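You operate a simulated robot arm through the tools that you are given. There is no shell and no other tool. Be economical: measure what you need, move in short steps, check, and stop when the job is done.

You are at the controls of a simulated two-armed robot. One attempt, no reset.

Task
Sort the converter in the cradle by grade, then load the clamped one.
Fine: roll it plate up with the red knob and drop it in the tote of its grade; close the empty clamp.

It is judged by the outcome, as a careful person would: the job done as asked, and still so three seconds after it is handed in. It fails if anything else is knocked over, pushed out of place, dropped, spilled or broken.

Robot
Two 6-joint arms with fingered hands on one trunk, on a base that drives. Base frame: it is fixed to the floor where the robot stands at the start and does not move with it; the origin is under the middle of the robot, x ahead of it, y to its left, z up; the surface under the hand at the start is at about z = 820. Readings come in mm, degrees, newtons and seconds.
The left shoulder is at the start at [50, 170, 1060], the right one opposite. With the tool pointing down near the work surface each hand reaches from about 500 to 780 mm from the robot's upright axis, wherever it stands, measured 20 degrees to its own side. Places, roughly: clamp jaw [1000, 0, 900]; mini converter [-2500, -2000, 750]; red knob [600, 0, 900]; right grey tote [500, -700, 800]; roller cradle [800, 100, 900]. Payload 3.5 kg a hand.
The TCP of each hand is the grasp point between the finger pads, 26 mm short of the fingertips. In the tool frame z runs along the fingers and y along their closing line. Largest opening 132 mm; the body of the gripper starts 73 mm behind the TCP. The gripper is a hand of 3 fingers: y runs from the thumb to the fingers, the wrist lies at [0, 0, -234] in the tool frame, and closing takes about 1.5 s.
Orientation is that of the tool frame in the base frame, as a unit quaternion [x, y, z, w]. With the fingers straight down and closing along the base's y, the tool's x points along the base's -x, its y along +y and its z along -z.

Tools
- The arms move only by the tool drive_tool. It takes "left_targets", "right_targets" or both (then of equal length, played together; a hand with none holds still); each is a list of rows, each a list of 3 entries, a list of its own where there are three numbers: the gripper command, from -1 (fully open) to 1 (shut), values between in proportion, then the shift along the tool's x, y, z in units of 150 mm (1.0 is 150 mm), then the turn, a rotation vector about the tool's x, y, z in units of 60 degrees (1.0 is 60 degrees). In form: [[gripper, [tx, ty, tz], [rx, ry, rz]], ...]. A call has 1 to 20 rows; each row is the pose to reach, as a shift and turn from the pose commanded when the call began, along the tool's axes at that moment. A call with a number of a shift or a turn outside -1 to 1 is refused whole. Rows are played at 5 a second. More than 50 mm and 8.6 degrees between two rows, or a gripper value outside its range, and nothing of the call is played. A pose out of reach is approached as far as the arm can. The call stops where the force on the tool passes 60 N (or 10 N more than at its start, if that is more) or the arm is blocked; 0.2 s more then pass. The fingers move at their own pace (about 108 mm/s each) and stop on an object; they squeeze with about 25 N. The grip force told is the motor's: it shows also when the fingers shut on nothing. Time passes only in rows, and 0.2 s behind the last, so rows that repeat a pose let the fingers close. The reply holds the time, the measured pose of the TCP, the force on the tool along the base axes, the opening and the grip force, in the units named above and with some noise, with the torque about the TCP (base axes, N m) and any sound that the robot's microphone picked up.
- Cameras (640 x 400 px; columns grow to the right, rows downward): "scene" is now at [37.3, -16.1, 1648.1]; the picture's right is [-0.18, -0.98, 0.00], its down [-0.73, 0.14, -0.67] and it looks along [0.66, -0.12, -0.74] (base axes); focal length 295 px, centre (320, 200). "left" rides on the left gripper at [-62, 3, -92] in its tool frame; the picture's right is [-0.05, -1.00, 0.00], its down [0.83, -0.04, -0.56] and it looks along [0.55, -0.03, 0.83] (tool axes); focal length 230 px, centre (320, 200). "right" rides on the right gripper at [62, 3, -92] in its tool frame; the picture's right is [-0.05, 1.00, 0.00], its down [-0.83, -0.04, -0.56] and it looks along [-0.55, -0.03, 0.83] (tool axes); focal length 230 px, centre (320, 200). There is no depth. A picture from a camera that has moved, and an enlarged one, comes with that camera's place and axes in the base frame and with its lens.
- get_image(camera): a new picture of that camera. No time passes.
- raise_lower(by): slides the trunk up (or, below 0, down) by that many mm; the arms and the scene camera ride with it, the base frame stays. It gives what a move gives, with no picture.
- steer(legs): drives the robot by 1 to 6 legs, each [ahead, left, turn to the left] in mm, mm and degrees, along the robot's own axes; the way and the turn of a leg run together, so that a leg with both is an arc; at most 1500 mm and 180 degrees a leg. The arms and the cameras ride along, it lands a little off, and it stops where it bumps. It gives what a move gives.
- grasp_type(shape, hand): the hand has 3 fingers and takes this shape, open, in about a second: jaw (thumb against the fingers, like two jaws); tri (thumb and two fingers); tip (a fingertip pinch); poke (one finger out to press); point (the index stretched); flat (the hand flat); cup (the hand cupped); fist (a fist). The gripper value then closes the fingers along that shape, each until it touches; the sizes above hold for jaw. It gives what a move gives, with no picture.
- aim_head(pan, tilt): turns the head with the scene camera to pan (to the left, within 86 degrees either way) and tilt (down, from -29 to 69), counted from straight ahead of the robot. It gives what a move gives.
- zoom(camera, box): a new picture of the part [left, top, right, bottom] of that camera's present view, enlarged. No time passes.
- sign_off(): hands the job in; it is judged then, once.

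Work in short steps. Places have to be worked out from the pictures, the camera data and where the tool is seen: move nearer, look again, correct. Check each grasp and each placing, and mend what went wrong. You have 120 turns and 100 pictures in all, those below and enlarged ones among them. Open the grippers and draw the arms clear of the work before you hand the job in, unless the task says otherwise; then end with one line.

The tools are called after "Request:" as name(argument=value, ...) on one line, values as JSON. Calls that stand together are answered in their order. drive_tool: Moves the arms, as the interface text tells. Its arguments: {"type":"object","properties":{"left_targets":{"type":"array","items":{"type":"array"}},"right_targets":{"type":"array","items":{"type":"array"}}},"required":[]} The other tools are called the same way: raise_lower (by) slides the trunk up or down; grasp_type (shape, hand) gives the hand a shape; steer (legs) drives the base; aim_head (pan, tilt) turns the head that bears the scene camera; get_image (camera) takes a picture; zoom (camera, box) takes an enlarged picture of a part of a camera's view; sign_off () hands the job in.

At the start:

```text
clock: 0.0
left_tool_pos: [638.0, 192.9, 1171.8]
left_tool_rot: [0.0, 1.0, -0.001, 0.0]
left_ft_force: [0.1, -0.2, 0.7]
left_wrist_torque: [0.03, -0.02, 0.01]
left_opening: 131.9
left_grasp_force: 0.0
left_shape: jaw
right_tool_pos: [580.1, -335.8, 1177.7]
right_tool_rot: [0.0, 1.0, 0.0, 0.0]
right_ft_force: [0.0, 0.4, 0.5]
right_wrist_torque: [-0.03, 0.01, 0.01]
right_opening: 131.8
right_grasp_force: 0.0
right_shape: jaw
trunk travel left (down, up): [-675.0, 35.0]
robot x, y, heading: [0.7, 3.6, -0.1]
head pan, tilt: [-10.4, 48.2]
```

scene: 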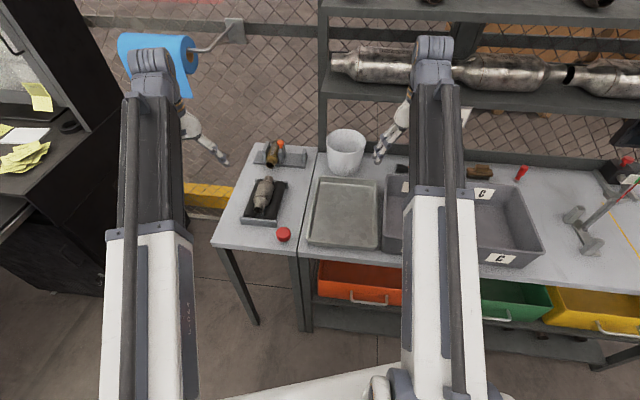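
right: 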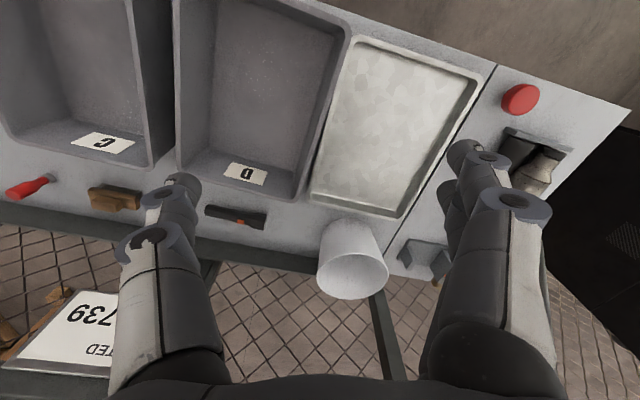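
left: 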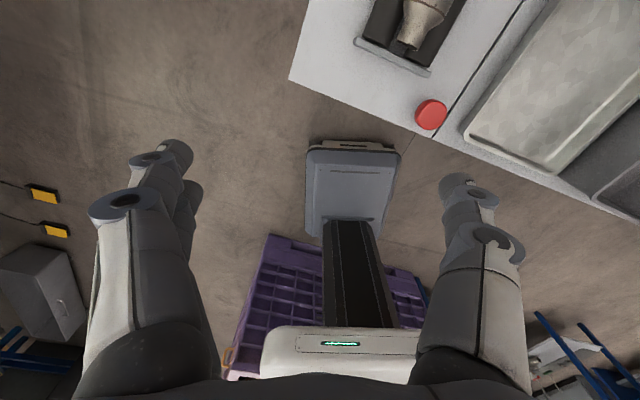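

The bench shows a cradle with a converter, a red knob, a small clamp holding another one, and totes marked C and D. I look closer at these.

Request:
zoom(camera="scene", box=[210, 120, 320, 260])

Request:
zoom(camera="scene", box=[370, 140, 640, 290])

```text
2.86 times, centred on (265, 190) of scene
camera zoom: at [37.3, -16.1, 1648.1], right [-0.18, -0.98, 0.0], down [-0.73, 0.14, -0.67], along [0.66, -0.12, -0.74], focal length 843 px, centre (477, 229)
```

zoom: 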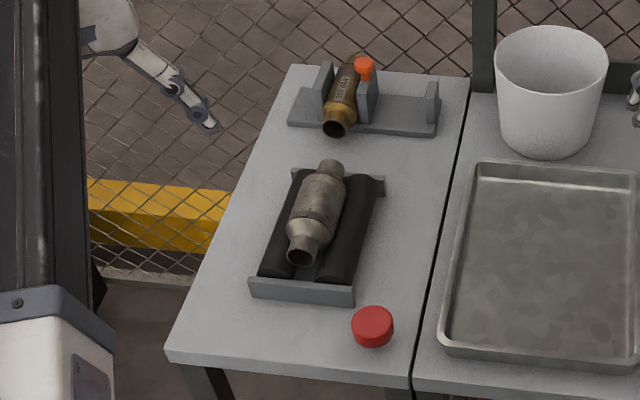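

```text
2.37 times, centred on (505, 215) of scene
camera zoom: at [37.3, -16.1, 1648.1], right [-0.18, -0.98, 0.0], down [-0.73, 0.14, -0.67], along [0.66, -0.12, -0.74], focal length 700 px, centre (-118, 164)
```

zoom: 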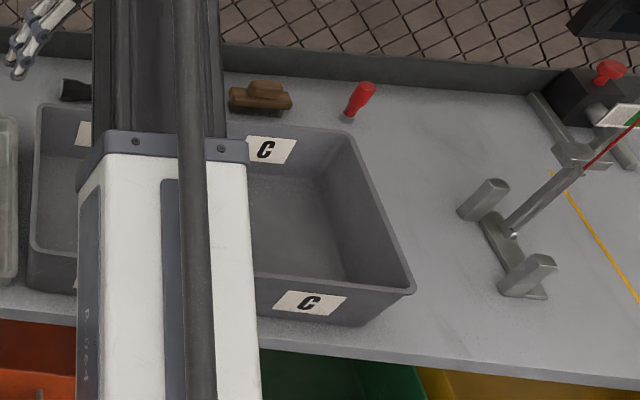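

I zoom in tightly on cradle and clamp to understand the mechanisms.

Request:
zoom(camera="scene", box=[235, 165, 299, 205])

Request:
zoom(camera="scene", box=[250, 135, 314, 175])

Request:
zoom(camera="scene", box=[235, 205, 315, 255])

```text
10.00 times, centred on (267, 185) of scene
camera zoom: at [37.3, -16.1, 1648.1], right [-0.18, -0.98, 0.0], down [-0.73, 0.14, -0.67], along [0.66, -0.12, -0.74], focal length 2951 px, centre (850, 350)
```

zoom: 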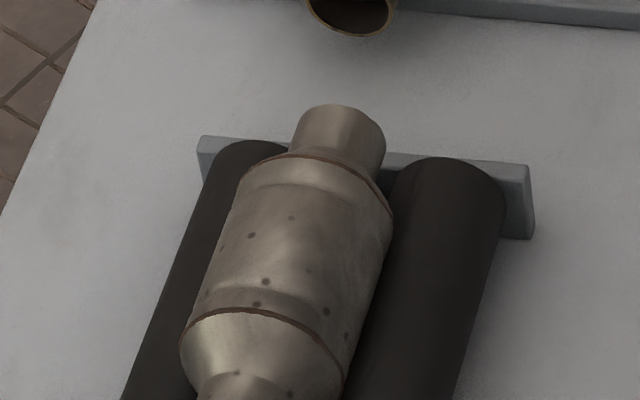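

```text
10.00 times, centred on (282, 155) of scene
camera zoom: at [37.3, -16.1, 1648.1], right [-0.18, -0.98, 0.0], down [-0.73, 0.14, -0.67], along [0.66, -0.12, -0.74], focal length 2951 px, centre (700, 650)
```

zoom: 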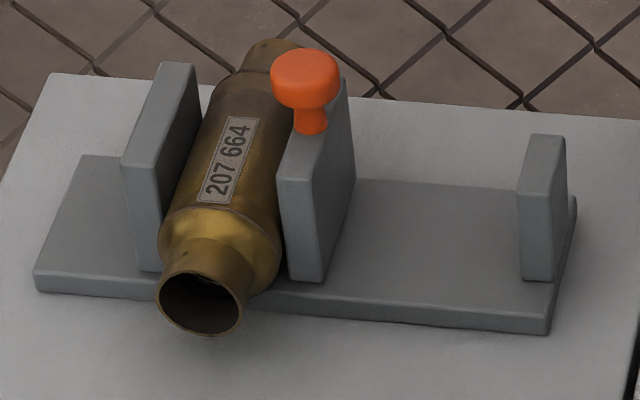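

```text
8.00 times, centred on (275, 230) of scene
camera zoom: at [37.3, -16.1, 1648.1], right [-0.18, -0.98, 0.0], down [-0.73, 0.14, -0.67], along [0.66, -0.12, -0.74], focal length 2361 px, centre (680, -40)
```

zoom: 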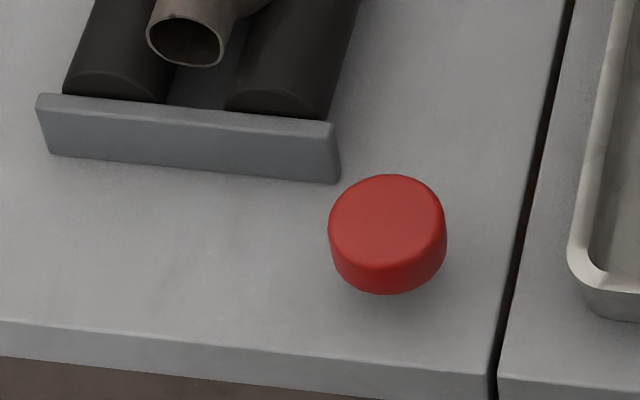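

A converter plate carries a number, so a grade list must be somewhere. I look at the sign seen in the right hand camera and over the back of the bench.

Request:
zoom(camera="right", box=[0, 240, 160, 400])

Request:
aim_head(pan=-40, tilt=25)

Request:
get_image(camera="scene")

```text
2.50 times, centred on (80, 320) of right
camera zoom: at [518.4, -331.2, 1270.0], right [0.05, 1.0, 0.0], down [0.83, -0.04, 0.56], along [0.55, -0.03, -0.83], focal length 575 px, centre (920, -100)
```

zoom: 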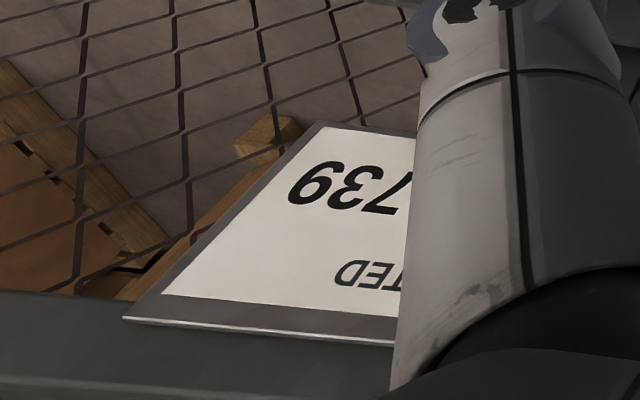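

```text
clock: 0.9
left_tool_pos: [637.7, 192.5, 1169.1]
left_tool_rot: [-0.001, 1.0, 0.0, 0.0]
left_ft_force: [0.6, -1.0, 0.5]
left_wrist_torque: [0.0, 0.0, 0.01]
left_opening: 131.8
left_grasp_force: 0.1
left_shape: jaw
right_tool_pos: [580.4, -334.6, 1178.2]
right_tool_rot: [0.0, 1.0, 0.0, -0.001]
right_ft_force: [0.7, -0.9, -0.1]
right_wrist_torque: [0.01, -0.01, -0.02]
right_opening: 131.8
right_grasp_force: 0.0
right_shape: jaw
trunk travel left (down, up): [-675.0, 35.0]
robot x, y, heading: [-0.6, 1.5, 0.0]
head pan, tilt: [-40.0, 25.0]
```

```text
90 pictures are left
camera scene: at [30.5, -61.0, 1683.1], right [-0.64, -0.77, 0.0], down [-0.32, 0.27, -0.91], along [0.69, -0.58, -0.42], focal length 295 px, centre (320, 200)
```

scene: 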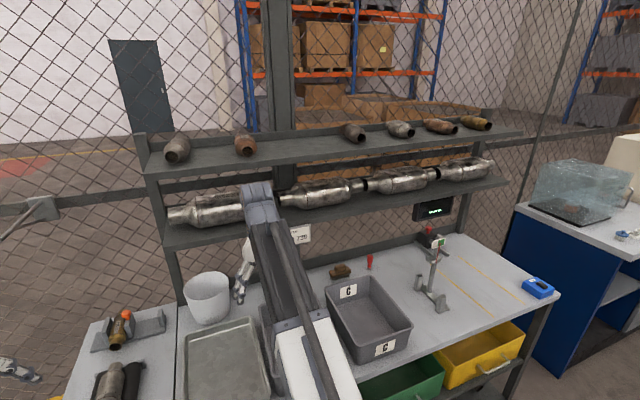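

A sign hangs on the shelf behind the right arm. I shift the right hand 150 mm to the right in steps so its camera sees the sign between the fingers.

Request:
drive_tool(right_targets=[[-1, [0, -0.3, 0], [0, 0, 0]], [-1, [0, -0.6, 0], [0, 0, 0]], [-1, [0, -0.9, 0], [0, 0, 0]], [-1, [0, -1, 0], [0, 0, 0]]])

Request:
get_image(camera="right")

Request:
zoom(camera="scene", box=[220, 190, 380, 290])

```text
clock: 1.9
left_tool_pos: [638.2, 193.2, 1171.7]
left_tool_rot: [-0.001, 1.0, 0.0, 0.0]
left_ft_force: [0.2, 1.6, 0.3]
left_wrist_torque: [0.0, -0.01, 0.0]
left_opening: 132.1
left_grasp_force: 0.0
left_shape: jaw
right_tool_pos: [580.4, -486.2, 1178.7]
right_tool_rot: [0.0, 1.0, 0.0, -0.001]
right_ft_force: [0.2, -0.3, -0.5]
right_wrist_torque: [0.0, 0.0, 0.0]
right_opening: 131.7
right_grasp_force: 0.1
right_shape: jaw
trunk travel left (down, up): [-675.0, 35.0]
robot x, y, heading: [2.9, 2.1, 0.2]
head pan, tilt: [-40.0, 25.0]
```

```text
89 pictures are left
camera right: at [518.2, -481.8, 1269.6], right [0.05, 1.0, 0.0], down [0.83, -0.04, 0.56], along [0.56, -0.03, -0.83], focal length 230 px, centre (320, 200)
```

right: 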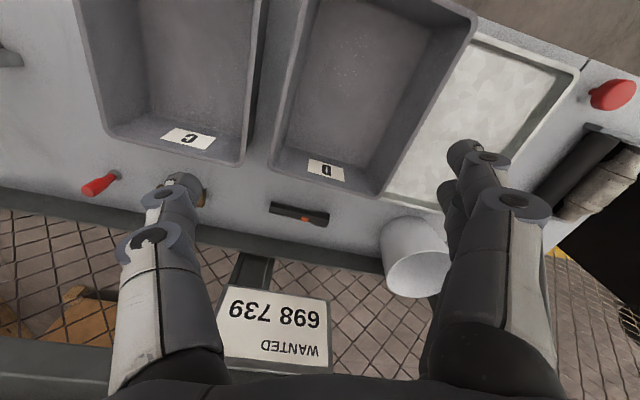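

```text
4.00 times, centred on (300, 240) of scene
camera zoom: at [30.5, -61.1, 1683.1], right [-0.64, -0.77, 0.0], down [-0.32, 0.27, -0.91], along [0.69, -0.58, -0.42], focal length 1180 px, centre (400, 40)
```

zoom: 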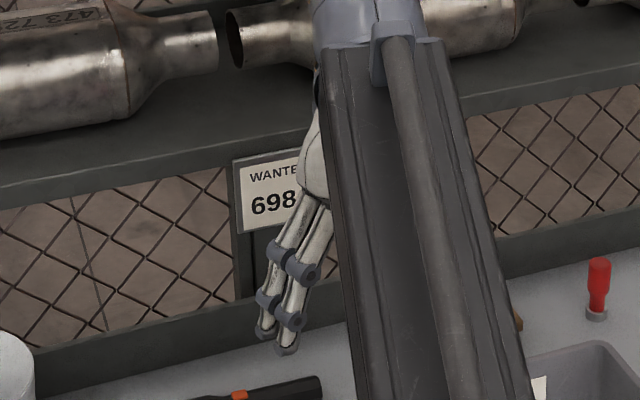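

That sign is just "WANTED 698 739", no grade list. I look left at the desk with papers and right at the screen.

Request:
aim_head(pan=50, tilt=25)

Request:
get_image(camera="scene")

Request:
aim_head(pan=-75, tilt=20)

Request:
get_image(camera="scene")

```text
clock: 3.6
left_tool_pos: [636.8, 192.4, 1170.5]
left_tool_rot: [0.0, 1.0, 0.0, 0.0]
left_ft_force: [-0.3, -0.3, 0.6]
left_wrist_torque: [-0.02, 0.01, -0.02]
left_opening: 131.8
left_grasp_force: 0.1
left_shape: jaw
right_tool_pos: [578.8, -483.9, 1177.2]
right_tool_rot: [0.0, 1.0, -0.001, -0.001]
right_ft_force: [-0.3, 0.1, -0.2]
right_wrist_torque: [0.02, -0.01, 0.02]
right_opening: 132.2
right_grasp_force: 0.1
right_shape: jaw
trunk travel left (down, up): [-675.0, 35.0]
robot x, y, heading: [-0.4, 0.6, 0.1]
head pan, tilt: [50.0, 25.0]
```

```text
87 pictures are left
camera scene: at [19.2, 68.7, 1683.1], right [0.77, -0.64, 0.0], down [-0.27, -0.32, -0.91], along [0.58, 0.69, -0.42], focal length 295 px, centre (320, 200)
```

scene: 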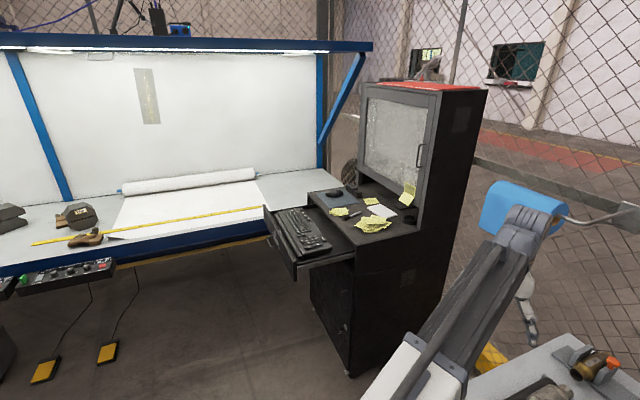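

```text
clock: 5.6
left_tool_pos: [637.7, 192.4, 1169.6]
left_tool_rot: [0.001, 1.0, 0.0, 0.0]
left_ft_force: [-0.3, -0.5, -0.2]
left_wrist_torque: [0.03, -0.04, -0.03]
left_opening: 131.9
left_grasp_force: 0.0
left_shape: jaw
right_tool_pos: [579.8, -482.9, 1177.1]
right_tool_rot: [0.0, 1.0, 0.0, 0.0]
right_ft_force: [0.3, 0.1, -0.3]
right_wrist_torque: [-0.01, 0.03, -0.02]
right_opening: 131.9
right_grasp_force: 0.0
right_shape: jaw
trunk travel left (down, up): [-675.0, 35.0]
robot x, y, heading: [-0.7, 0.5, 0.0]
head pan, tilt: [-75.0, 20.0]
```

```text
86 pictures are left
camera scene: at [-15.9, -91.8, 1691.2], right [-0.97, -0.26, 0.0], down [-0.09, 0.33, -0.94], along [0.24, -0.91, -0.34], focal length 295 px, centre (320, 200)
```

scene: 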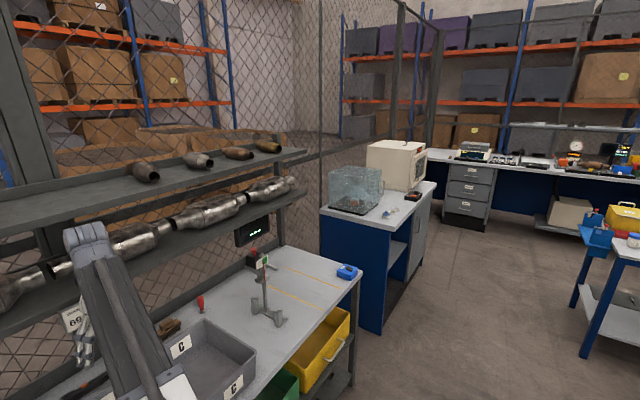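

No list is visible; the grade is likely on the plate itself. The bench is turned about -20° to the robot, so I line up: ahead 105, left 205, turn -20°.

Request:
steer(legs=[[105, 205, 0], [0, 0, -20]])

Request:
aim_head(pan=0, tilt=50)

Request:
get_image(camera="scene")

Request:
get_image(camera="right")

```text
clock: 8.4
left_tool_pos: [768.8, 169.8, 1172.0]
left_tool_rot: [0.171, 0.985, 0.0, 0.0]
left_ft_force: [0.3, 0.0, 0.5]
left_wrist_torque: [0.02, 0.0, 0.03]
left_opening: 132.1
left_grasp_force: 0.1
left_shape: jaw
right_tool_pos: [488.5, -448.9, 1177.9]
right_tool_rot: [0.169, 0.986, 0.001, -0.001]
right_ft_force: [0.2, 0.3, 0.6]
right_wrist_torque: [0.0, 0.01, 0.0]
right_opening: 131.6
right_grasp_force: 0.1
right_shape: jaw
trunk travel left (down, up): [-675.0, 35.0]
robot x, y, heading: [106.1, 199.7, -19.7]
head pan, tilt: [-75.0, 20.0]
```

```text
clock: 9.9
left_tool_pos: [769.6, 170.7, 1169.9]
left_tool_rot: [0.171, 0.985, -0.001, 0.0]
left_ft_force: [0.0, -0.5, 0.4]
left_wrist_torque: [-0.01, 0.03, 0.03]
left_opening: 131.8
left_grasp_force: 0.1
left_shape: jaw
right_tool_pos: [488.3, -448.1, 1177.6]
right_tool_rot: [0.17, 0.985, 0.0, 0.0]
right_ft_force: [-0.3, -0.3, -0.5]
right_wrist_torque: [-0.01, 0.02, -0.02]
right_opening: 132.1
right_grasp_force: 0.1
right_shape: jaw
trunk travel left (down, up): [-675.0, 35.0]
robot x, y, heading: [104.5, 202.6, -19.4]
head pan, tilt: [0.0, 50.0]
```

```text
85 pictures are left
camera scene: at [138.8, 187.9, 1645.7], right [-0.34, -0.94, 0.0], down [-0.72, 0.26, -0.64], along [0.61, -0.22, -0.77], focal length 295 px, centre (320, 200)
```

scene: 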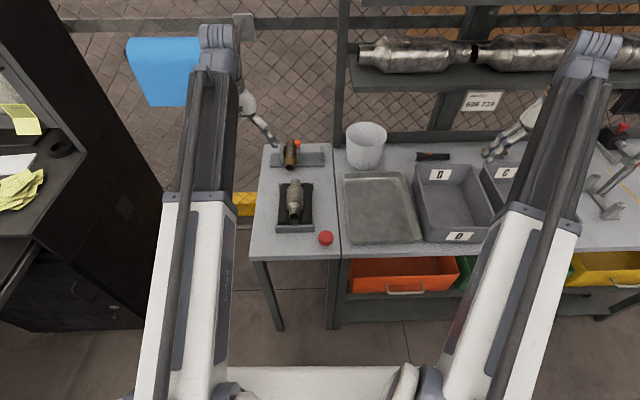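

```text
84 pictures are left
camera right: at [431.3, -424.7, 1269.5], right [0.38, 0.92, 0.0], down [0.77, -0.32, 0.56], along [0.51, -0.21, -0.83], focal length 230 px, centre (320, 200)
```

right: 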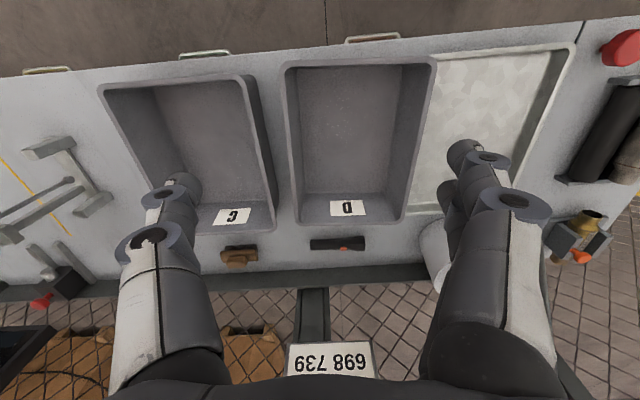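

Aligned with the bench now. I zoom for measuring knob, cradle, clamp and totes.

Request:
zoom(camera="scene", box=[240, 130, 352, 200])

Request:
zoom(camera="scene", box=[240, 190, 352, 260])

Request:
zoom(camera="scene", box=[400, 140, 560, 260])

```text
5.71 times, centred on (296, 165) of scene
camera zoom: at [138.8, 187.9, 1645.7], right [-0.34, -0.94, 0.0], down [-0.72, 0.26, -0.64], along [0.61, -0.22, -0.77], focal length 1686 px, centre (457, 400)
```

zoom: 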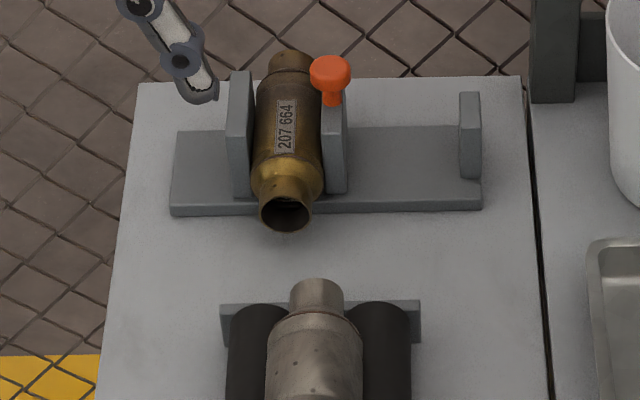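

```text
5.71 times, centred on (296, 225) of scene
camera zoom: at [138.8, 187.9, 1645.7], right [-0.34, -0.94, 0.0], down [-0.72, 0.26, -0.64], along [0.61, -0.22, -0.77], focal length 1686 px, centre (457, 57)
```

zoom: 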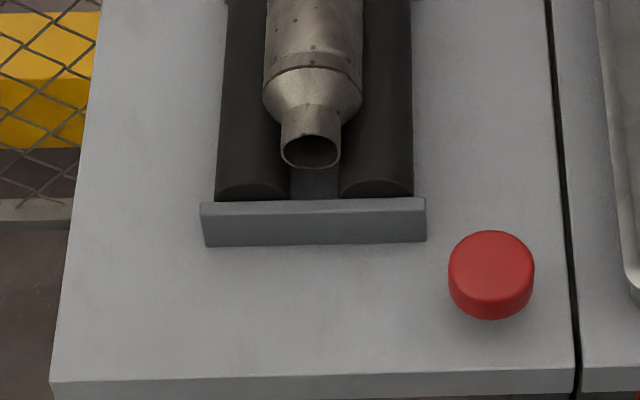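

```text
3.33 times, centred on (480, 200) of scene
camera zoom: at [138.8, 187.9, 1645.7], right [-0.34, -0.94, 0.0], down [-0.72, 0.26, -0.64], along [0.61, -0.22, -0.77], focal length 984 px, centre (-213, 200)
```

zoom: 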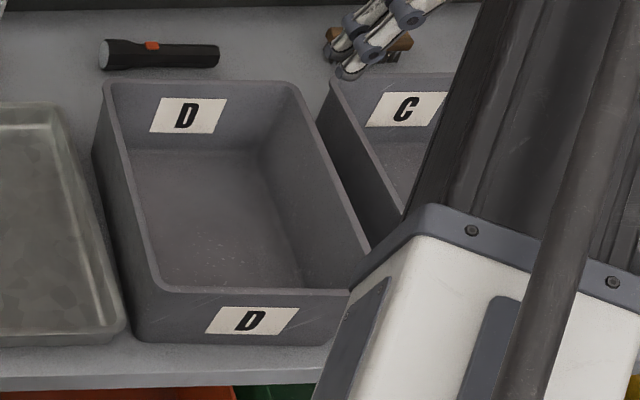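

Triangulating two views puts the knob top at about (616,-2,854), i.e. 551 ahead and 21 right of the robot axis. I bring the right hand over in three shifts at height.

Request:
drive_tool(right_targets=[[-1, [0, 0.33, 0], [0, 0, 0]], [-1, [0, 0.66, 0], [0, 0, 0]], [-1, [0, 1, 0], [0, 0, 0]]])

Request:
drive_tool(right_targets=[[-1, [0, 0.33, 0], [0, 0, 0]], [-1, [0, 0.66, 0], [0, 0, 0]], [-1, [0, 1, 0], [0, 0, 0]]])

Request:
drive_tool(right_targets=[[-1, [0.05, 0.33, 0.2], [0, 0, 0]], [-1, [0.1, 0.66, 0.4], [0, 0, 0]], [-1, [0.2, 1, 0.6], [0, 0, 0]]])

Request:
get_image(camera="right")

```text
refused: row 3 steps farther than a row can; nothing moved
```

```text
refused: row 3 steps farther than a row can; nothing moved
```

```text
refused: row 1 steps farther than a row can; nothing moved
```

```text
80 pictures are left
camera right: at [431.3, -424.7, 1269.5], right [0.38, 0.92, 0.0], down [0.77, -0.32, 0.56], along [0.51, -0.21, -0.83], focal length 230 px, centre (320, 200)
```

right: 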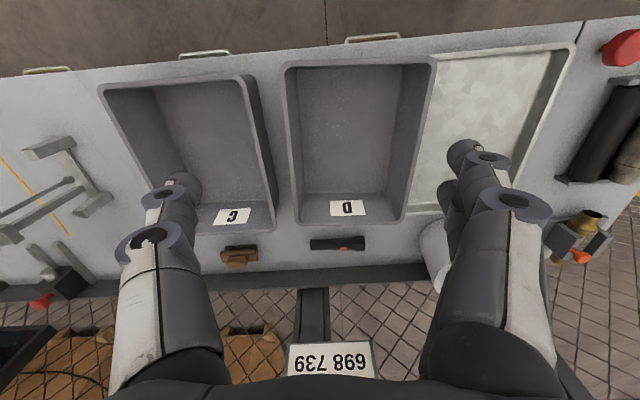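

Steps were slightly too long; I redo with shorter ones.

Request:
drive_tool(right_targets=[[-1, [0, 0.25, 0], [0, 0, 0]], [-1, [0, 0.5, 0], [0, 0, 0]], [-1, [0, 0.75, 0], [0, 0, 0]], [-1, [0, 1, 0], [0, 0, 0]]])

Request:
drive_tool(right_targets=[[-1, [0, 0.25, 0], [0, 0, 0]], [-1, [0, 0.5, 0], [0, 0, 0]], [-1, [0, 0.75, 0], [0, 0, 0]], [-1, [0, 1, 0], [0, 0, 0]]])

Request:
drive_tool(right_targets=[[-1, [0.05, 0.25, 0.15], [0, 0, 0]], [-1, [0.1, 0.5, 0.3], [0, 0, 0]], [-1, [0.15, 0.75, 0.45], [0, 0, 0]], [-1, [0.2, 1, 0.6], [0, 0, 0]]])

Request:
get_image(camera="right")

```text
clock: 10.9
left_tool_pos: [769.7, 170.2, 1171.7]
left_tool_rot: [0.171, 0.985, 0.0, 0.001]
left_ft_force: [-0.8, 0.2, 0.3]
left_wrist_torque: [-0.02, 0.0, 0.0]
left_opening: 132.0
left_grasp_force: 0.1
left_shape: jaw
right_tool_pos: [538.4, -305.9, 1178.0]
right_tool_rot: [0.171, 0.985, 0.001, 0.0]
right_ft_force: [0.4, 0.8, -0.6]
right_wrist_torque: [-0.02, 0.01, 0.01]
right_opening: 131.8
right_grasp_force: 0.0
right_shape: jaw
trunk travel left (down, up): [-675.0, 35.0]
robot x, y, heading: [101.2, 200.7, -19.7]
head pan, tilt: [0.0, 50.0]
```

```text
clock: 11.9
left_tool_pos: [769.2, 170.0, 1171.0]
left_tool_rot: [0.171, 0.985, 0.001, 0.0]
left_ft_force: [0.1, -0.5, -0.5]
left_wrist_torque: [0.01, -0.04, 0.02]
left_opening: 132.1
left_grasp_force: 0.0
left_shape: jaw
right_tool_pos: [588.9, -162.7, 1175.5]
right_tool_rot: [0.17, 0.985, 0.0, 0.001]
right_ft_force: [0.6, 0.3, -0.5]
right_wrist_torque: [-0.01, 0.01, 0.03]
right_opening: 132.1
right_grasp_force: 0.1
right_shape: jaw
trunk travel left (down, up): [-675.0, 35.0]
robot x, y, heading: [101.3, 202.5, -19.7]
head pan, tilt: [0.0, 50.0]
```

```text
clock: 12.9
left_tool_pos: [769.5, 170.1, 1171.7]
left_tool_rot: [0.171, 0.985, 0.0, 0.0]
left_ft_force: [-0.3, 0.3, -0.3]
left_wrist_torque: [-0.03, -0.02, 0.0]
left_opening: 131.9
left_grasp_force: 0.1
left_shape: jaw
right_tool_pos: [611.6, -10.9, 1086.1]
right_tool_rot: [0.171, 0.985, 0.0, 0.001]
right_ft_force: [0.4, -0.1, -0.5]
right_wrist_torque: [0.03, -0.01, -0.01]
right_opening: 131.8
right_grasp_force: 0.1
right_shape: jaw
trunk travel left (down, up): [-675.0, 35.0]
robot x, y, heading: [107.0, 198.8, -19.6]
head pan, tilt: [0.0, 50.0]
```

```text
79 pictures are left
camera right: at [554.3, 11.8, 1178.0], right [0.38, 0.92, 0.0], down [0.77, -0.32, 0.56], along [0.51, -0.21, -0.83], focal length 230 px, centre (320, 200)
```

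right: 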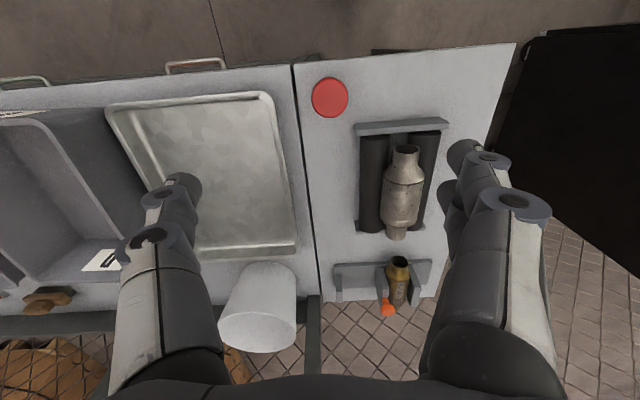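

The hand-camera puts the knob at about (611,2). I correct 12 mm left, narrow the fingers to ~85 mm and descend 150 mm.

Request:
drive_tool(right_targets=[[-0.3, [0.01, 0.08, 0.25], [0, 0, 0]], [-0.3, [0.01, 0.08, 0.5], [0, 0, 0]], [-0.3, [0.01, 0.08, 0.75], [0, 0, 0]], [-0.3, [0.01, 0.08, 1], [0, 0, 0]]])

Request:
get_image(camera="right")

Request:
zoom(camera="scene", box=[240, 150, 400, 250])

```text
clock: 13.9
left_tool_pos: [769.9, 170.7, 1171.9]
left_tool_rot: [0.17, 0.985, 0.0, 0.0]
left_ft_force: [-0.7, -0.4, 0.2]
left_wrist_torque: [0.02, 0.02, 0.03]
left_opening: 132.0
left_grasp_force: 0.1
left_shape: jaw
right_tool_pos: [614.4, -1.8, 935.1]
right_tool_rot: [0.171, 0.985, 0.0, 0.001]
right_ft_force: [0.1, -0.1, 0.0]
right_wrist_torque: [0.01, 0.02, -0.03]
right_opening: 86.1
right_grasp_force: 0.0
right_shape: jaw
trunk travel left (down, up): [-675.0, 35.0]
robot x, y, heading: [102.5, 203.3, -19.5]
head pan, tilt: [0.0, 50.0]
```

```text
78 pictures are left
camera right: at [556.5, 21.6, 1026.9], right [0.38, 0.92, 0.0], down [0.77, -0.32, 0.56], along [0.51, -0.21, -0.83], focal length 230 px, centre (320, 200)
```

right: 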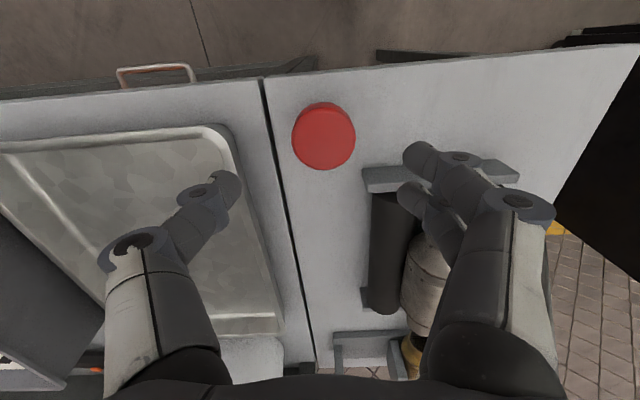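

```text
4.00 times, centred on (320, 200) of scene
camera zoom: at [139.0, 188.0, 1645.7], right [-0.33, -0.94, 0.0], down [-0.72, 0.26, -0.64], along [0.61, -0.22, -0.77], focal length 1180 px, centre (320, 200)
```

zoom: 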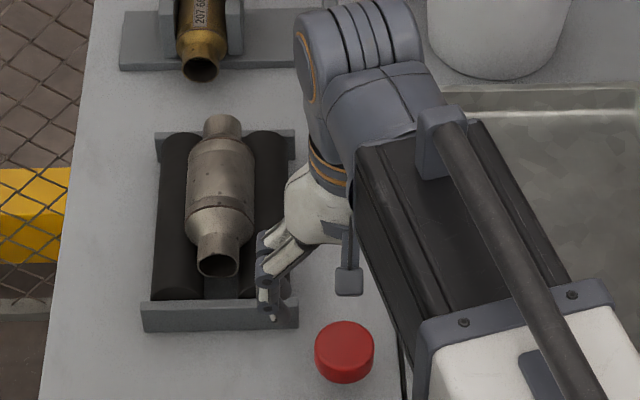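

Knob measured at (609,2). Small correction back 5 mm, then down to z≈850.

Request:
drive_tool(right_targets=[[-0.3, [0.03, 0.015, 0.2], [0, 0, 0]], [-0.3, [0.03, 0.015, 0.4], [0, 0, 0]], [-0.3, [0.03, 0.015, 0.56], [0, 0, 0]]])

Request:
get_image(camera="right")

```text
clock: 14.7
left_tool_pos: [768.5, 170.7, 1170.2]
left_tool_rot: [0.171, 0.985, 0.0, 0.0]
left_ft_force: [-0.3, -0.4, -0.1]
left_wrist_torque: [0.01, -0.02, 0.02]
left_opening: 132.0
left_grasp_force: 0.0
left_shape: jaw
right_tool_pos: [611.6, 2.0, 852.7]
right_tool_rot: [0.17, 0.986, 0.0, 0.001]
right_ft_force: [-0.8, 0.1, 0.0]
right_wrist_torque: [0.01, 0.02, 0.01]
right_opening: 86.0
right_grasp_force: 0.1
right_shape: jaw
trunk travel left (down, up): [-675.0, 35.0]
robot x, y, heading: [104.3, 201.9, -19.6]
head pan, tilt: [0.0, 50.0]
```

```text
76 pictures are left
camera right: at [553.2, 25.7, 944.3], right [0.38, 0.92, 0.0], down [0.77, -0.32, 0.56], along [0.51, -0.21, -0.83], focal length 230 px, centre (320, 200)
```

right: 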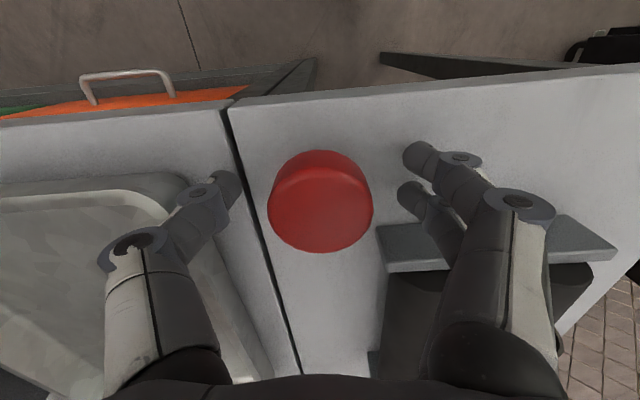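

Knob is between the fingers. I close.

Request:
drive_tool(right_targets=[[0.2, [0, 0, 0], [0, 0, 0]], [0.5, [0, 0, 0], [0, 0, 0]], [1, [0, 0, 0], [0, 0, 0]], [1, [0, 0, 0], [0, 0, 0]], [1, [0, 0, 0], [0, 0, 0]], [1, [0, 0, 0], [0, 0, 0]]])

Request:
get_image(camera="right")

```text
clock: 16.1
left_tool_pos: [769.6, 170.5, 1171.2]
left_tool_rot: [0.17, 0.986, 0.0, 0.0]
left_ft_force: [-0.5, -0.6, -0.2]
left_wrist_torque: [-0.02, 0.03, 0.0]
left_opening: 132.1
left_grasp_force: 0.0
left_shape: jaw
right_tool_pos: [609.7, 2.2, 851.4]
right_tool_rot: [0.17, 0.985, 0.001, -0.001]
right_ft_force: [-3.7, -0.7, -17.1]
right_wrist_torque: [-0.06, 0.04, -0.05]
right_opening: 25.5
right_grasp_force: 24.9
right_shape: jaw
trunk travel left (down, up): [-675.0, 35.0]
robot x, y, heading: [102.0, 206.8, -19.6]
head pan, tilt: [0.0, 50.0]
```

```text
75 pictures are left
camera right: at [553.1, 25.3, 943.8], right [0.38, 0.92, 0.0], down [0.77, -0.32, 0.55], along [0.51, -0.21, -0.83], focal length 230 px, centre (320, 200)
```

right: 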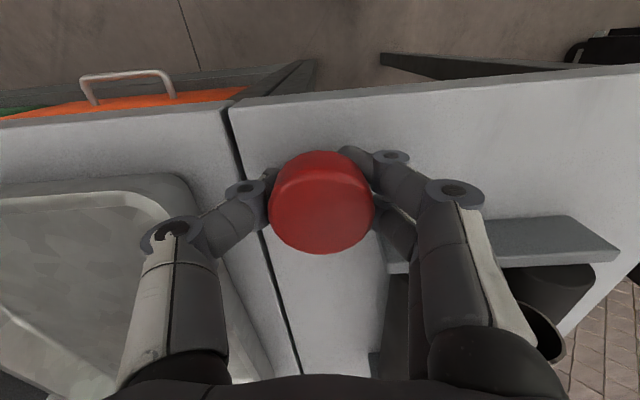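

Opening 25 mm: the fingers slid under the knob's head (17 N down). I reopen, rise about 13 mm and grip on the rim instead.

Request:
drive_tool(right_targets=[[-0.3, [0, 0, 0], [0, 0, 0]], [-0.3, [0, 0, 0], [0, 0, 0]], [-0.3, [0, 0, 0], [0, 0, 0]], [-0.3, [-0.01, 0, -0.085], [0, 0, 0]], [0.3, [-0.01, 0, -0.085], [0, 0, 0]], [1, [-0.01, 0, -0.085], [0, 0, 0]], [1, [-0.01, 0, -0.085], [0, 0, 0]], [1, [-0.01, 0, -0.085], [0, 0, 0]], [1, [-0.01, 0, -0.085], [0, 0, 0]]])

Request:
get_image(camera="right")

```text
clock: 18.1
left_tool_pos: [767.9, 169.7, 1171.0]
left_tool_rot: [0.17, 0.985, -0.001, 0.0]
left_ft_force: [0.7, 0.4, -0.4]
left_wrist_torque: [-0.02, 0.05, -0.01]
left_opening: 131.7
left_grasp_force: 0.1
left_shape: jaw
right_tool_pos: [610.7, 0.4, 866.1]
right_tool_rot: [0.17, 0.985, 0.001, -0.001]
right_ft_force: [-1.7, 0.2, -0.9]
right_wrist_torque: [-0.01, -0.02, -0.01]
right_opening: 38.9
right_grasp_force: 25.1
right_shape: jaw
trunk travel left (down, up): [-675.0, 35.0]
robot x, y, heading: [101.5, 200.1, -19.4]
head pan, tilt: [0.0, 50.0]
```

```text
74 pictures are left
camera right: at [554.0, 24.4, 957.1], right [0.38, 0.92, 0.0], down [0.77, -0.32, 0.56], along [0.51, -0.21, -0.83], focal length 230 px, centre (320, 200)
```

right: 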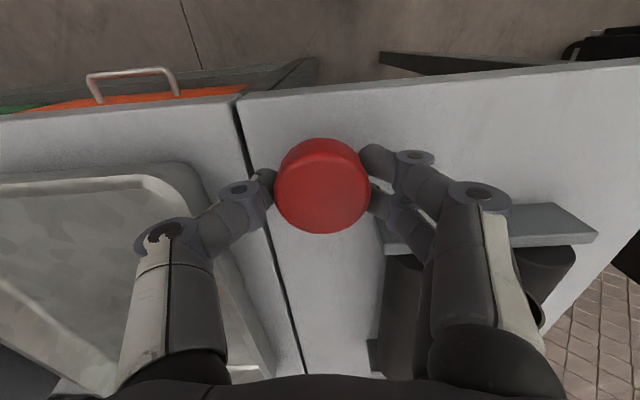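

Gripped on the rim (39 mm, 25 N). I turn it counter-clockwise by 45° in small steps, then check the converter.

Request:
drive_tool(right_targets=[[1, [0, 0, 0], [0, 0, -0.125]], [1, [0, 0, 0], [0, 0, -0.25]], [1, [0, 0, 0], [0, 0, -0.375]], [1, [0, 0, 0], [0, 0, -0.5]], [1, [0, 0, 0], [0, 0, -0.625]], [1, [0, 0, 0], [0, 0, -0.75]]])

Request:
zoom(camera="scene", box=[250, 150, 378, 250])

```text
clock: 19.5
left_tool_pos: [768.9, 169.4, 1170.1]
left_tool_rot: [0.171, 0.985, 0.0, 0.001]
left_ft_force: [-0.7, 0.9, 0.3]
left_wrist_torque: [0.02, 0.01, -0.01]
left_opening: 131.8
left_grasp_force: 0.1
left_shape: jaw
right_tool_pos: [611.6, 0.6, 865.9]
right_tool_rot: [-0.222, 0.975, 0.0, 0.0]
right_ft_force: [-1.2, 0.9, -16.3]
right_wrist_torque: [0.02, 0.02, 0.11]
right_opening: 38.4
right_grasp_force: 25.0
right_shape: jaw
trunk travel left (down, up): [-675.0, 35.0]
robot x, y, heading: [104.2, 201.4, -19.3]
head pan, tilt: [0.0, 50.0]
```

```text
4.00 times, centred on (314, 200) of scene
camera zoom: at [139.9, 187.7, 1645.5], right [-0.33, -0.94, 0.0], down [-0.72, 0.26, -0.64], along [0.61, -0.21, -0.77], focal length 1180 px, centre (344, 200)
```

zoom: 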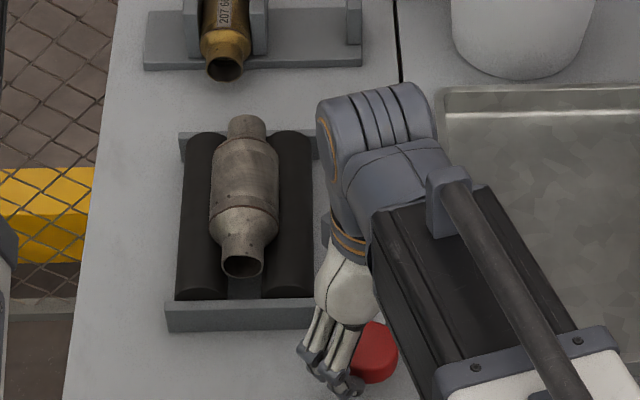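

I compare the converter's surface closely to see whether it rolled.

Request:
zoom(camera="scene", box=[284, 175, 332, 225])

```text
8.00 times, centred on (308, 200) of scene
camera zoom: at [139.9, 187.7, 1645.5], right [-0.33, -0.94, 0.0], down [-0.72, 0.26, -0.64], along [0.61, -0.21, -0.77], focal length 2361 px, centre (416, 200)
```

zoom: 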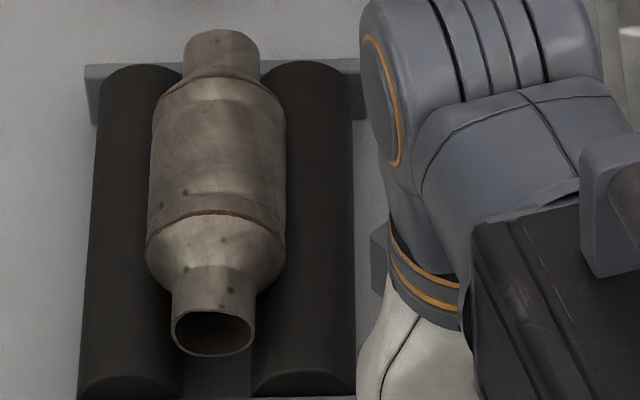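

The spots moved, so the knob works. I reopen, rotate back 60°, and regrip.

Request:
drive_tool(right_targets=[[-0.2, [0, 0, 0], [0, 0, 0]], [-0.2, [0, 0, 0], [0, 0, 0]], [-0.2, [0, 0, 0], [0, 0, 0.125]], [-0.2, [0, 0, 0], [0, 0, 0.25]], [-0.2, [0, 0, 0], [0, 0, 0.375]], [-0.2, [0, 0, 0], [0, 0, 0.5]], [-0.2, [0, 0, 0], [0, 0, 0.625]], [-0.2, [0, 0, 0], [0, 0, 0.75]], [-0.2, [0, 0, 0], [0, 0, 0.875]], [-0.2, [0, 0, 0], [0, 0, 1]], [0.4, [0, 0, 0], [0, 0, 1]], [1, [0, 0, 0], [0, 0, 1]], [1, [0, 0, 0], [0, 0, 1]], [1, [0, 0, 0], [0, 0, 1]], [1, [0, 0, 0], [0, 0, 1]]])

Request:
drive_tool(right_targets=[[1, [0, 0, 0], [0, 0, -0.125]], [1, [0, 0, 0], [0, 0, -0.25]], [1, [0, 0, 0], [0, 0, -0.375]], [1, [0, 0, 0], [0, 0, -0.5]], [1, [0, 0, 0], [0, 0, -0.625]], [1, [0, 0, 0], [0, 0, -0.75]], [1, [0, 0, 0], [0, 0, -0.875]], [1, [0, 0, 0], [0, 0, -1]]])

Request:
zoom(camera="scene", box=[284, 175, 332, 225])

```text
clock: 22.7
left_tool_pos: [768.6, 170.6, 1171.0]
left_tool_rot: [0.17, 0.985, 0.0, 0.0]
left_ft_force: [-0.2, 0.0, -0.7]
left_wrist_torque: [0.01, -0.01, 0.01]
left_opening: 131.9
left_grasp_force: 0.0
left_shape: jaw
right_tool_pos: [611.3, 0.7, 864.4]
right_tool_rot: [0.297, 0.955, 0.0, 0.001]
right_ft_force: [0.0, 0.5, -0.7]
right_wrist_torque: [0.0, -0.01, -0.05]
right_opening: 38.8
right_grasp_force: 25.0
right_shape: jaw
trunk travel left (down, up): [-675.0, 35.0]
robot x, y, heading: [105.6, 204.8, -19.9]
head pan, tilt: [0.0, 50.0]
```

```text
clock: 24.5
left_tool_pos: [769.3, 169.6, 1170.6]
left_tool_rot: [0.17, 0.985, 0.0, 0.0]
left_ft_force: [0.8, 0.1, -0.1]
left_wrist_torque: [-0.01, 0.0, -0.01]
left_opening: 131.6
left_grasp_force: 0.1
left_shape: jaw
right_tool_pos: [611.8, 1.4, 865.5]
right_tool_rot: [-0.222, 0.975, 0.0, 0.0]
right_ft_force: [3.8, 3.6, -5.1]
right_wrist_torque: [0.09, -0.06, -0.04]
right_opening: 38.8
right_grasp_force: 25.0
right_shape: jaw
trunk travel left (down, up): [-675.0, 35.0]
robot x, y, heading: [105.6, 205.1, -19.4]
head pan, tilt: [0.0, 50.0]
```

```text
8.00 times, centred on (308, 200) of scene
camera zoom: at [139.6, 188.3, 1645.6], right [-0.33, -0.94, 0.0], down [-0.72, 0.26, -0.64], along [0.61, -0.22, -0.77], focal length 2361 px, centre (416, 200)
```

zoom: 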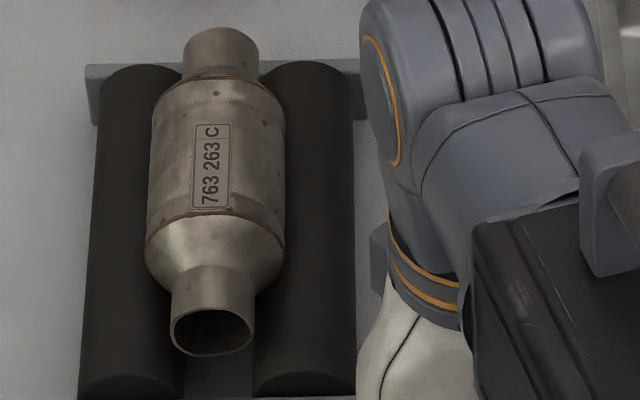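

The plate reads "763 263 C" and sits right on top, so this goes to the C tote. I release the knob and raise the right hand straight up, turning it back.

Request:
drive_tool(right_targets=[[-0.2, [0, 0, 0], [0, 0, 0]], [-0.2, [0, 0, 0], [0, 0, 0]], [-0.2, [0, 0, 0], [0, 0, 0]], [-0.2, [0, 0, -0.25], [0, 0, 0.125]], [-0.2, [0, 0, -0.5], [0, 0, 0.25]], [-0.2, [0, 0, -0.75], [0, 0, 0.375]], [-0.2, [0, 0, -1], [0, 0, 0.5]], [-0.2, [0, 0, -1], [0, 0, 0.625]], [-0.2, [0, 0, -1], [0, 0, 0.75]]])

Request:
drive_tool(right_targets=[[-1, [0, -0.25, -0.2], [0, 0, 0]], [-1, [0, -0.5, -0.4], [0, 0, 0]], [-1, [0, -0.75, -0.6], [0, 0, 0]], [-1, [0, -1, -0.8], [0, 0, 0]]])

Request:
drive_tool(right_targets=[[-1, [0, -0.25, 0], [0, 0, 0]], [-1, [0, -0.5, 0], [0, 0, 0]], [-1, [0, -0.75, 0], [0, 0, 0]], [-1, [0, -1, 0], [0, 0, 0]]])

Request:
zoom(camera="scene", box=[256, 130, 352, 190])

Request:
zoom(camera="scene", box=[256, 175, 352, 235])

Request:
get_image(camera="left")

```text
clock: 26.5
left_tool_pos: [768.6, 171.4, 1170.3]
left_tool_rot: [0.171, 0.985, 0.0, 0.0]
left_ft_force: [-0.1, 0.9, 0.6]
left_wrist_torque: [0.05, 0.02, -0.03]
left_opening: 132.2
left_grasp_force: 0.0
left_shape: jaw
right_tool_pos: [611.0, -1.5, 1017.9]
right_tool_rot: [0.171, 0.985, 0.001, 0.0]
right_ft_force: [0.3, -0.2, 0.1]
right_wrist_torque: [0.02, 0.02, -0.03]
right_opening: 78.9
right_grasp_force: 0.0
right_shape: jaw
trunk travel left (down, up): [-675.0, 35.0]
robot x, y, heading: [103.4, 202.0, -19.7]
head pan, tilt: [0.0, 50.0]
```

```text
clock: 27.5
left_tool_pos: [768.3, 170.3, 1171.5]
left_tool_rot: [0.169, 0.986, 0.0, 0.0]
left_ft_force: [-0.6, 0.5, 0.1]
left_wrist_torque: [0.03, -0.01, 0.03]
left_opening: 131.9
left_grasp_force: 0.1
left_shape: jaw
right_tool_pos: [562.1, -141.8, 1138.4]
right_tool_rot: [0.169, 0.986, -0.001, 0.0]
right_ft_force: [-0.1, 0.2, -0.3]
right_wrist_torque: [-0.01, -0.03, 0.01]
right_opening: 132.0
right_grasp_force: 0.0
right_shape: jaw
trunk travel left (down, up): [-675.0, 35.0]
robot x, y, heading: [103.2, 202.4, -19.8]
head pan, tilt: [0.0, 50.0]
```

```text
clock: 28.5
left_tool_pos: [768.3, 169.2, 1170.1]
left_tool_rot: [0.169, 0.986, -0.001, 0.0]
left_ft_force: [-0.9, 0.2, 0.3]
left_wrist_torque: [0.0, -0.01, 0.0]
left_opening: 131.8
left_grasp_force: 0.1
left_shape: jaw
right_tool_pos: [511.3, -284.1, 1136.4]
right_tool_rot: [0.169, 0.986, 0.001, 0.001]
right_ft_force: [0.6, -0.3, -0.7]
right_wrist_torque: [-0.02, 0.01, -0.02]
right_opening: 131.8
right_grasp_force: 0.0
right_shape: jaw
trunk travel left (down, up): [-675.0, 35.0]
robot x, y, heading: [100.6, 205.0, -19.5]
head pan, tilt: [0.0, 50.0]
```

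```text
6.67 times, centred on (304, 160) of scene
camera zoom: at [138.6, 187.6, 1645.6], right [-0.33, -0.94, 0.0], down [-0.72, 0.26, -0.64], along [0.61, -0.21, -0.77], focal length 1967 px, centre (427, 467)
```

zoom: 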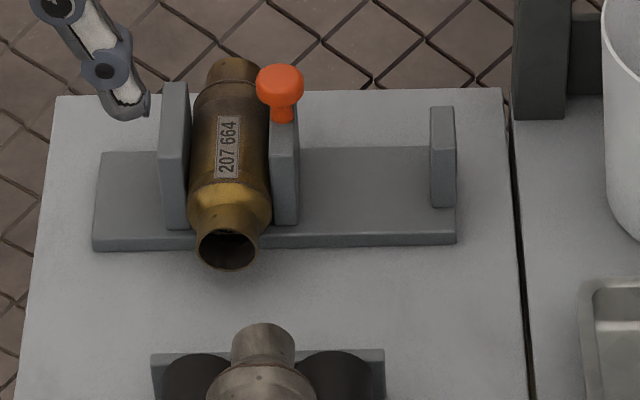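

```text
6.67 times, centred on (304, 205) of scene
camera zoom: at [138.6, 187.6, 1645.6], right [-0.33, -0.94, 0.0], down [-0.72, 0.26, -0.64], along [0.61, -0.21, -0.77], focal length 1967 px, centre (427, 167)
```

zoom: 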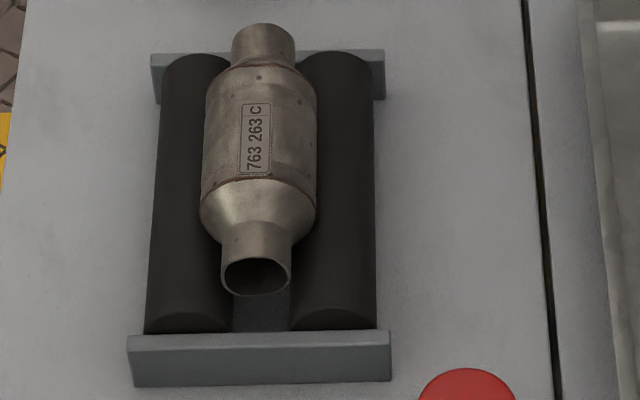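

```text
68 pictures are left
camera left: at [827.6, 151.9, 1263.5], right [-0.29, -0.96, 0.0], down [-0.8, 0.24, 0.56], along [-0.53, 0.16, -0.83], focal length 230 px, centre (320, 200)
```

left: 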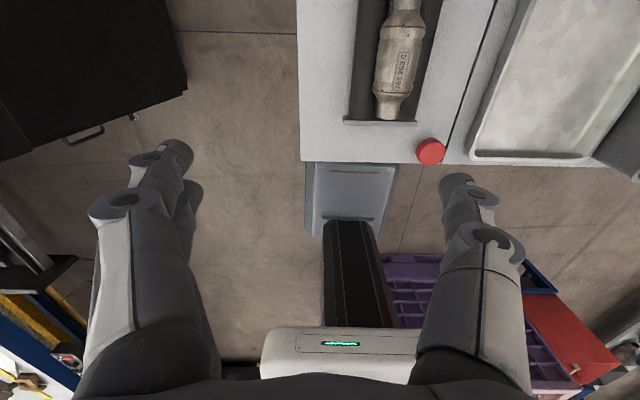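

Converter plate triangulates to top z≈900 at about (768,54). I move the left hand above it (109 mm right, 38 mm ahead) and partway down, then look.

Request:
drive_tool(left_targets=[[-0.6, [-0.07, -0.2, 0], [0, 0, 0]], [-0.6, [-0.14, -0.4, 0], [0, 0, 0]], [-0.6, [-0.21, -0.6, 0.1], [0, 0, 0]], [-0.6, [-0.253, -0.727, 0.3], [0, 0, 0]], [-0.6, [-0.253, -0.727, 0.6], [0, 0, 0]], [-0.6, [-0.253, -0.727, 0.9], [0, 0, 0]]])

Request:
get_image(camera="left")

Request:
zoom(camera="scene", box=[232, 130, 360, 210])

```text
clock: 29.9
left_tool_pos: [768.7, 51.7, 1036.7]
left_tool_rot: [0.17, 0.985, 0.0, 0.0]
left_ft_force: [0.5, 0.1, 0.3]
left_wrist_torque: [0.01, 0.01, 0.02]
left_opening: 105.9
left_grasp_force: 0.0
left_shape: jaw
right_tool_pos: [512.1, -285.3, 1138.0]
right_tool_rot: [0.17, 0.985, 0.0, 0.0]
right_ft_force: [0.4, -0.9, 0.2]
right_wrist_torque: [0.0, 0.04, -0.02]
right_opening: 131.8
right_grasp_force: 0.0
right_shape: jaw
trunk travel left (down, up): [-675.0, 35.0]
robot x, y, heading: [104.4, 201.8, -19.7]
head pan, tilt: [0.0, 50.0]
```

```text
67 pictures are left
camera left: at [828.0, 35.4, 1129.8], right [-0.29, -0.96, 0.0], down [-0.8, 0.24, 0.56], along [-0.53, 0.16, -0.83], focal length 230 px, centre (320, 200)
```

left: 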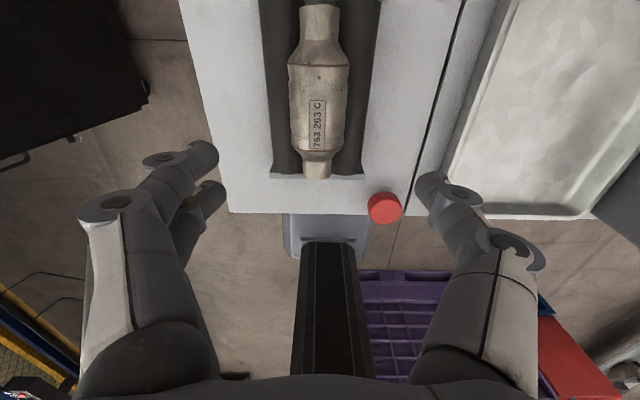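

```text
5.00 times, centred on (296, 170) of scene
camera zoom: at [139.0, 187.9, 1645.7], right [-0.33, -0.94, 0.0], down [-0.72, 0.26, -0.64], along [0.61, -0.22, -0.77], focal length 1476 px, centre (440, 350)
```

zoom: 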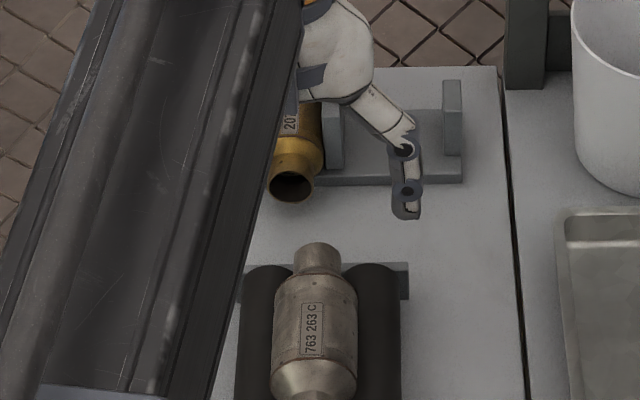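

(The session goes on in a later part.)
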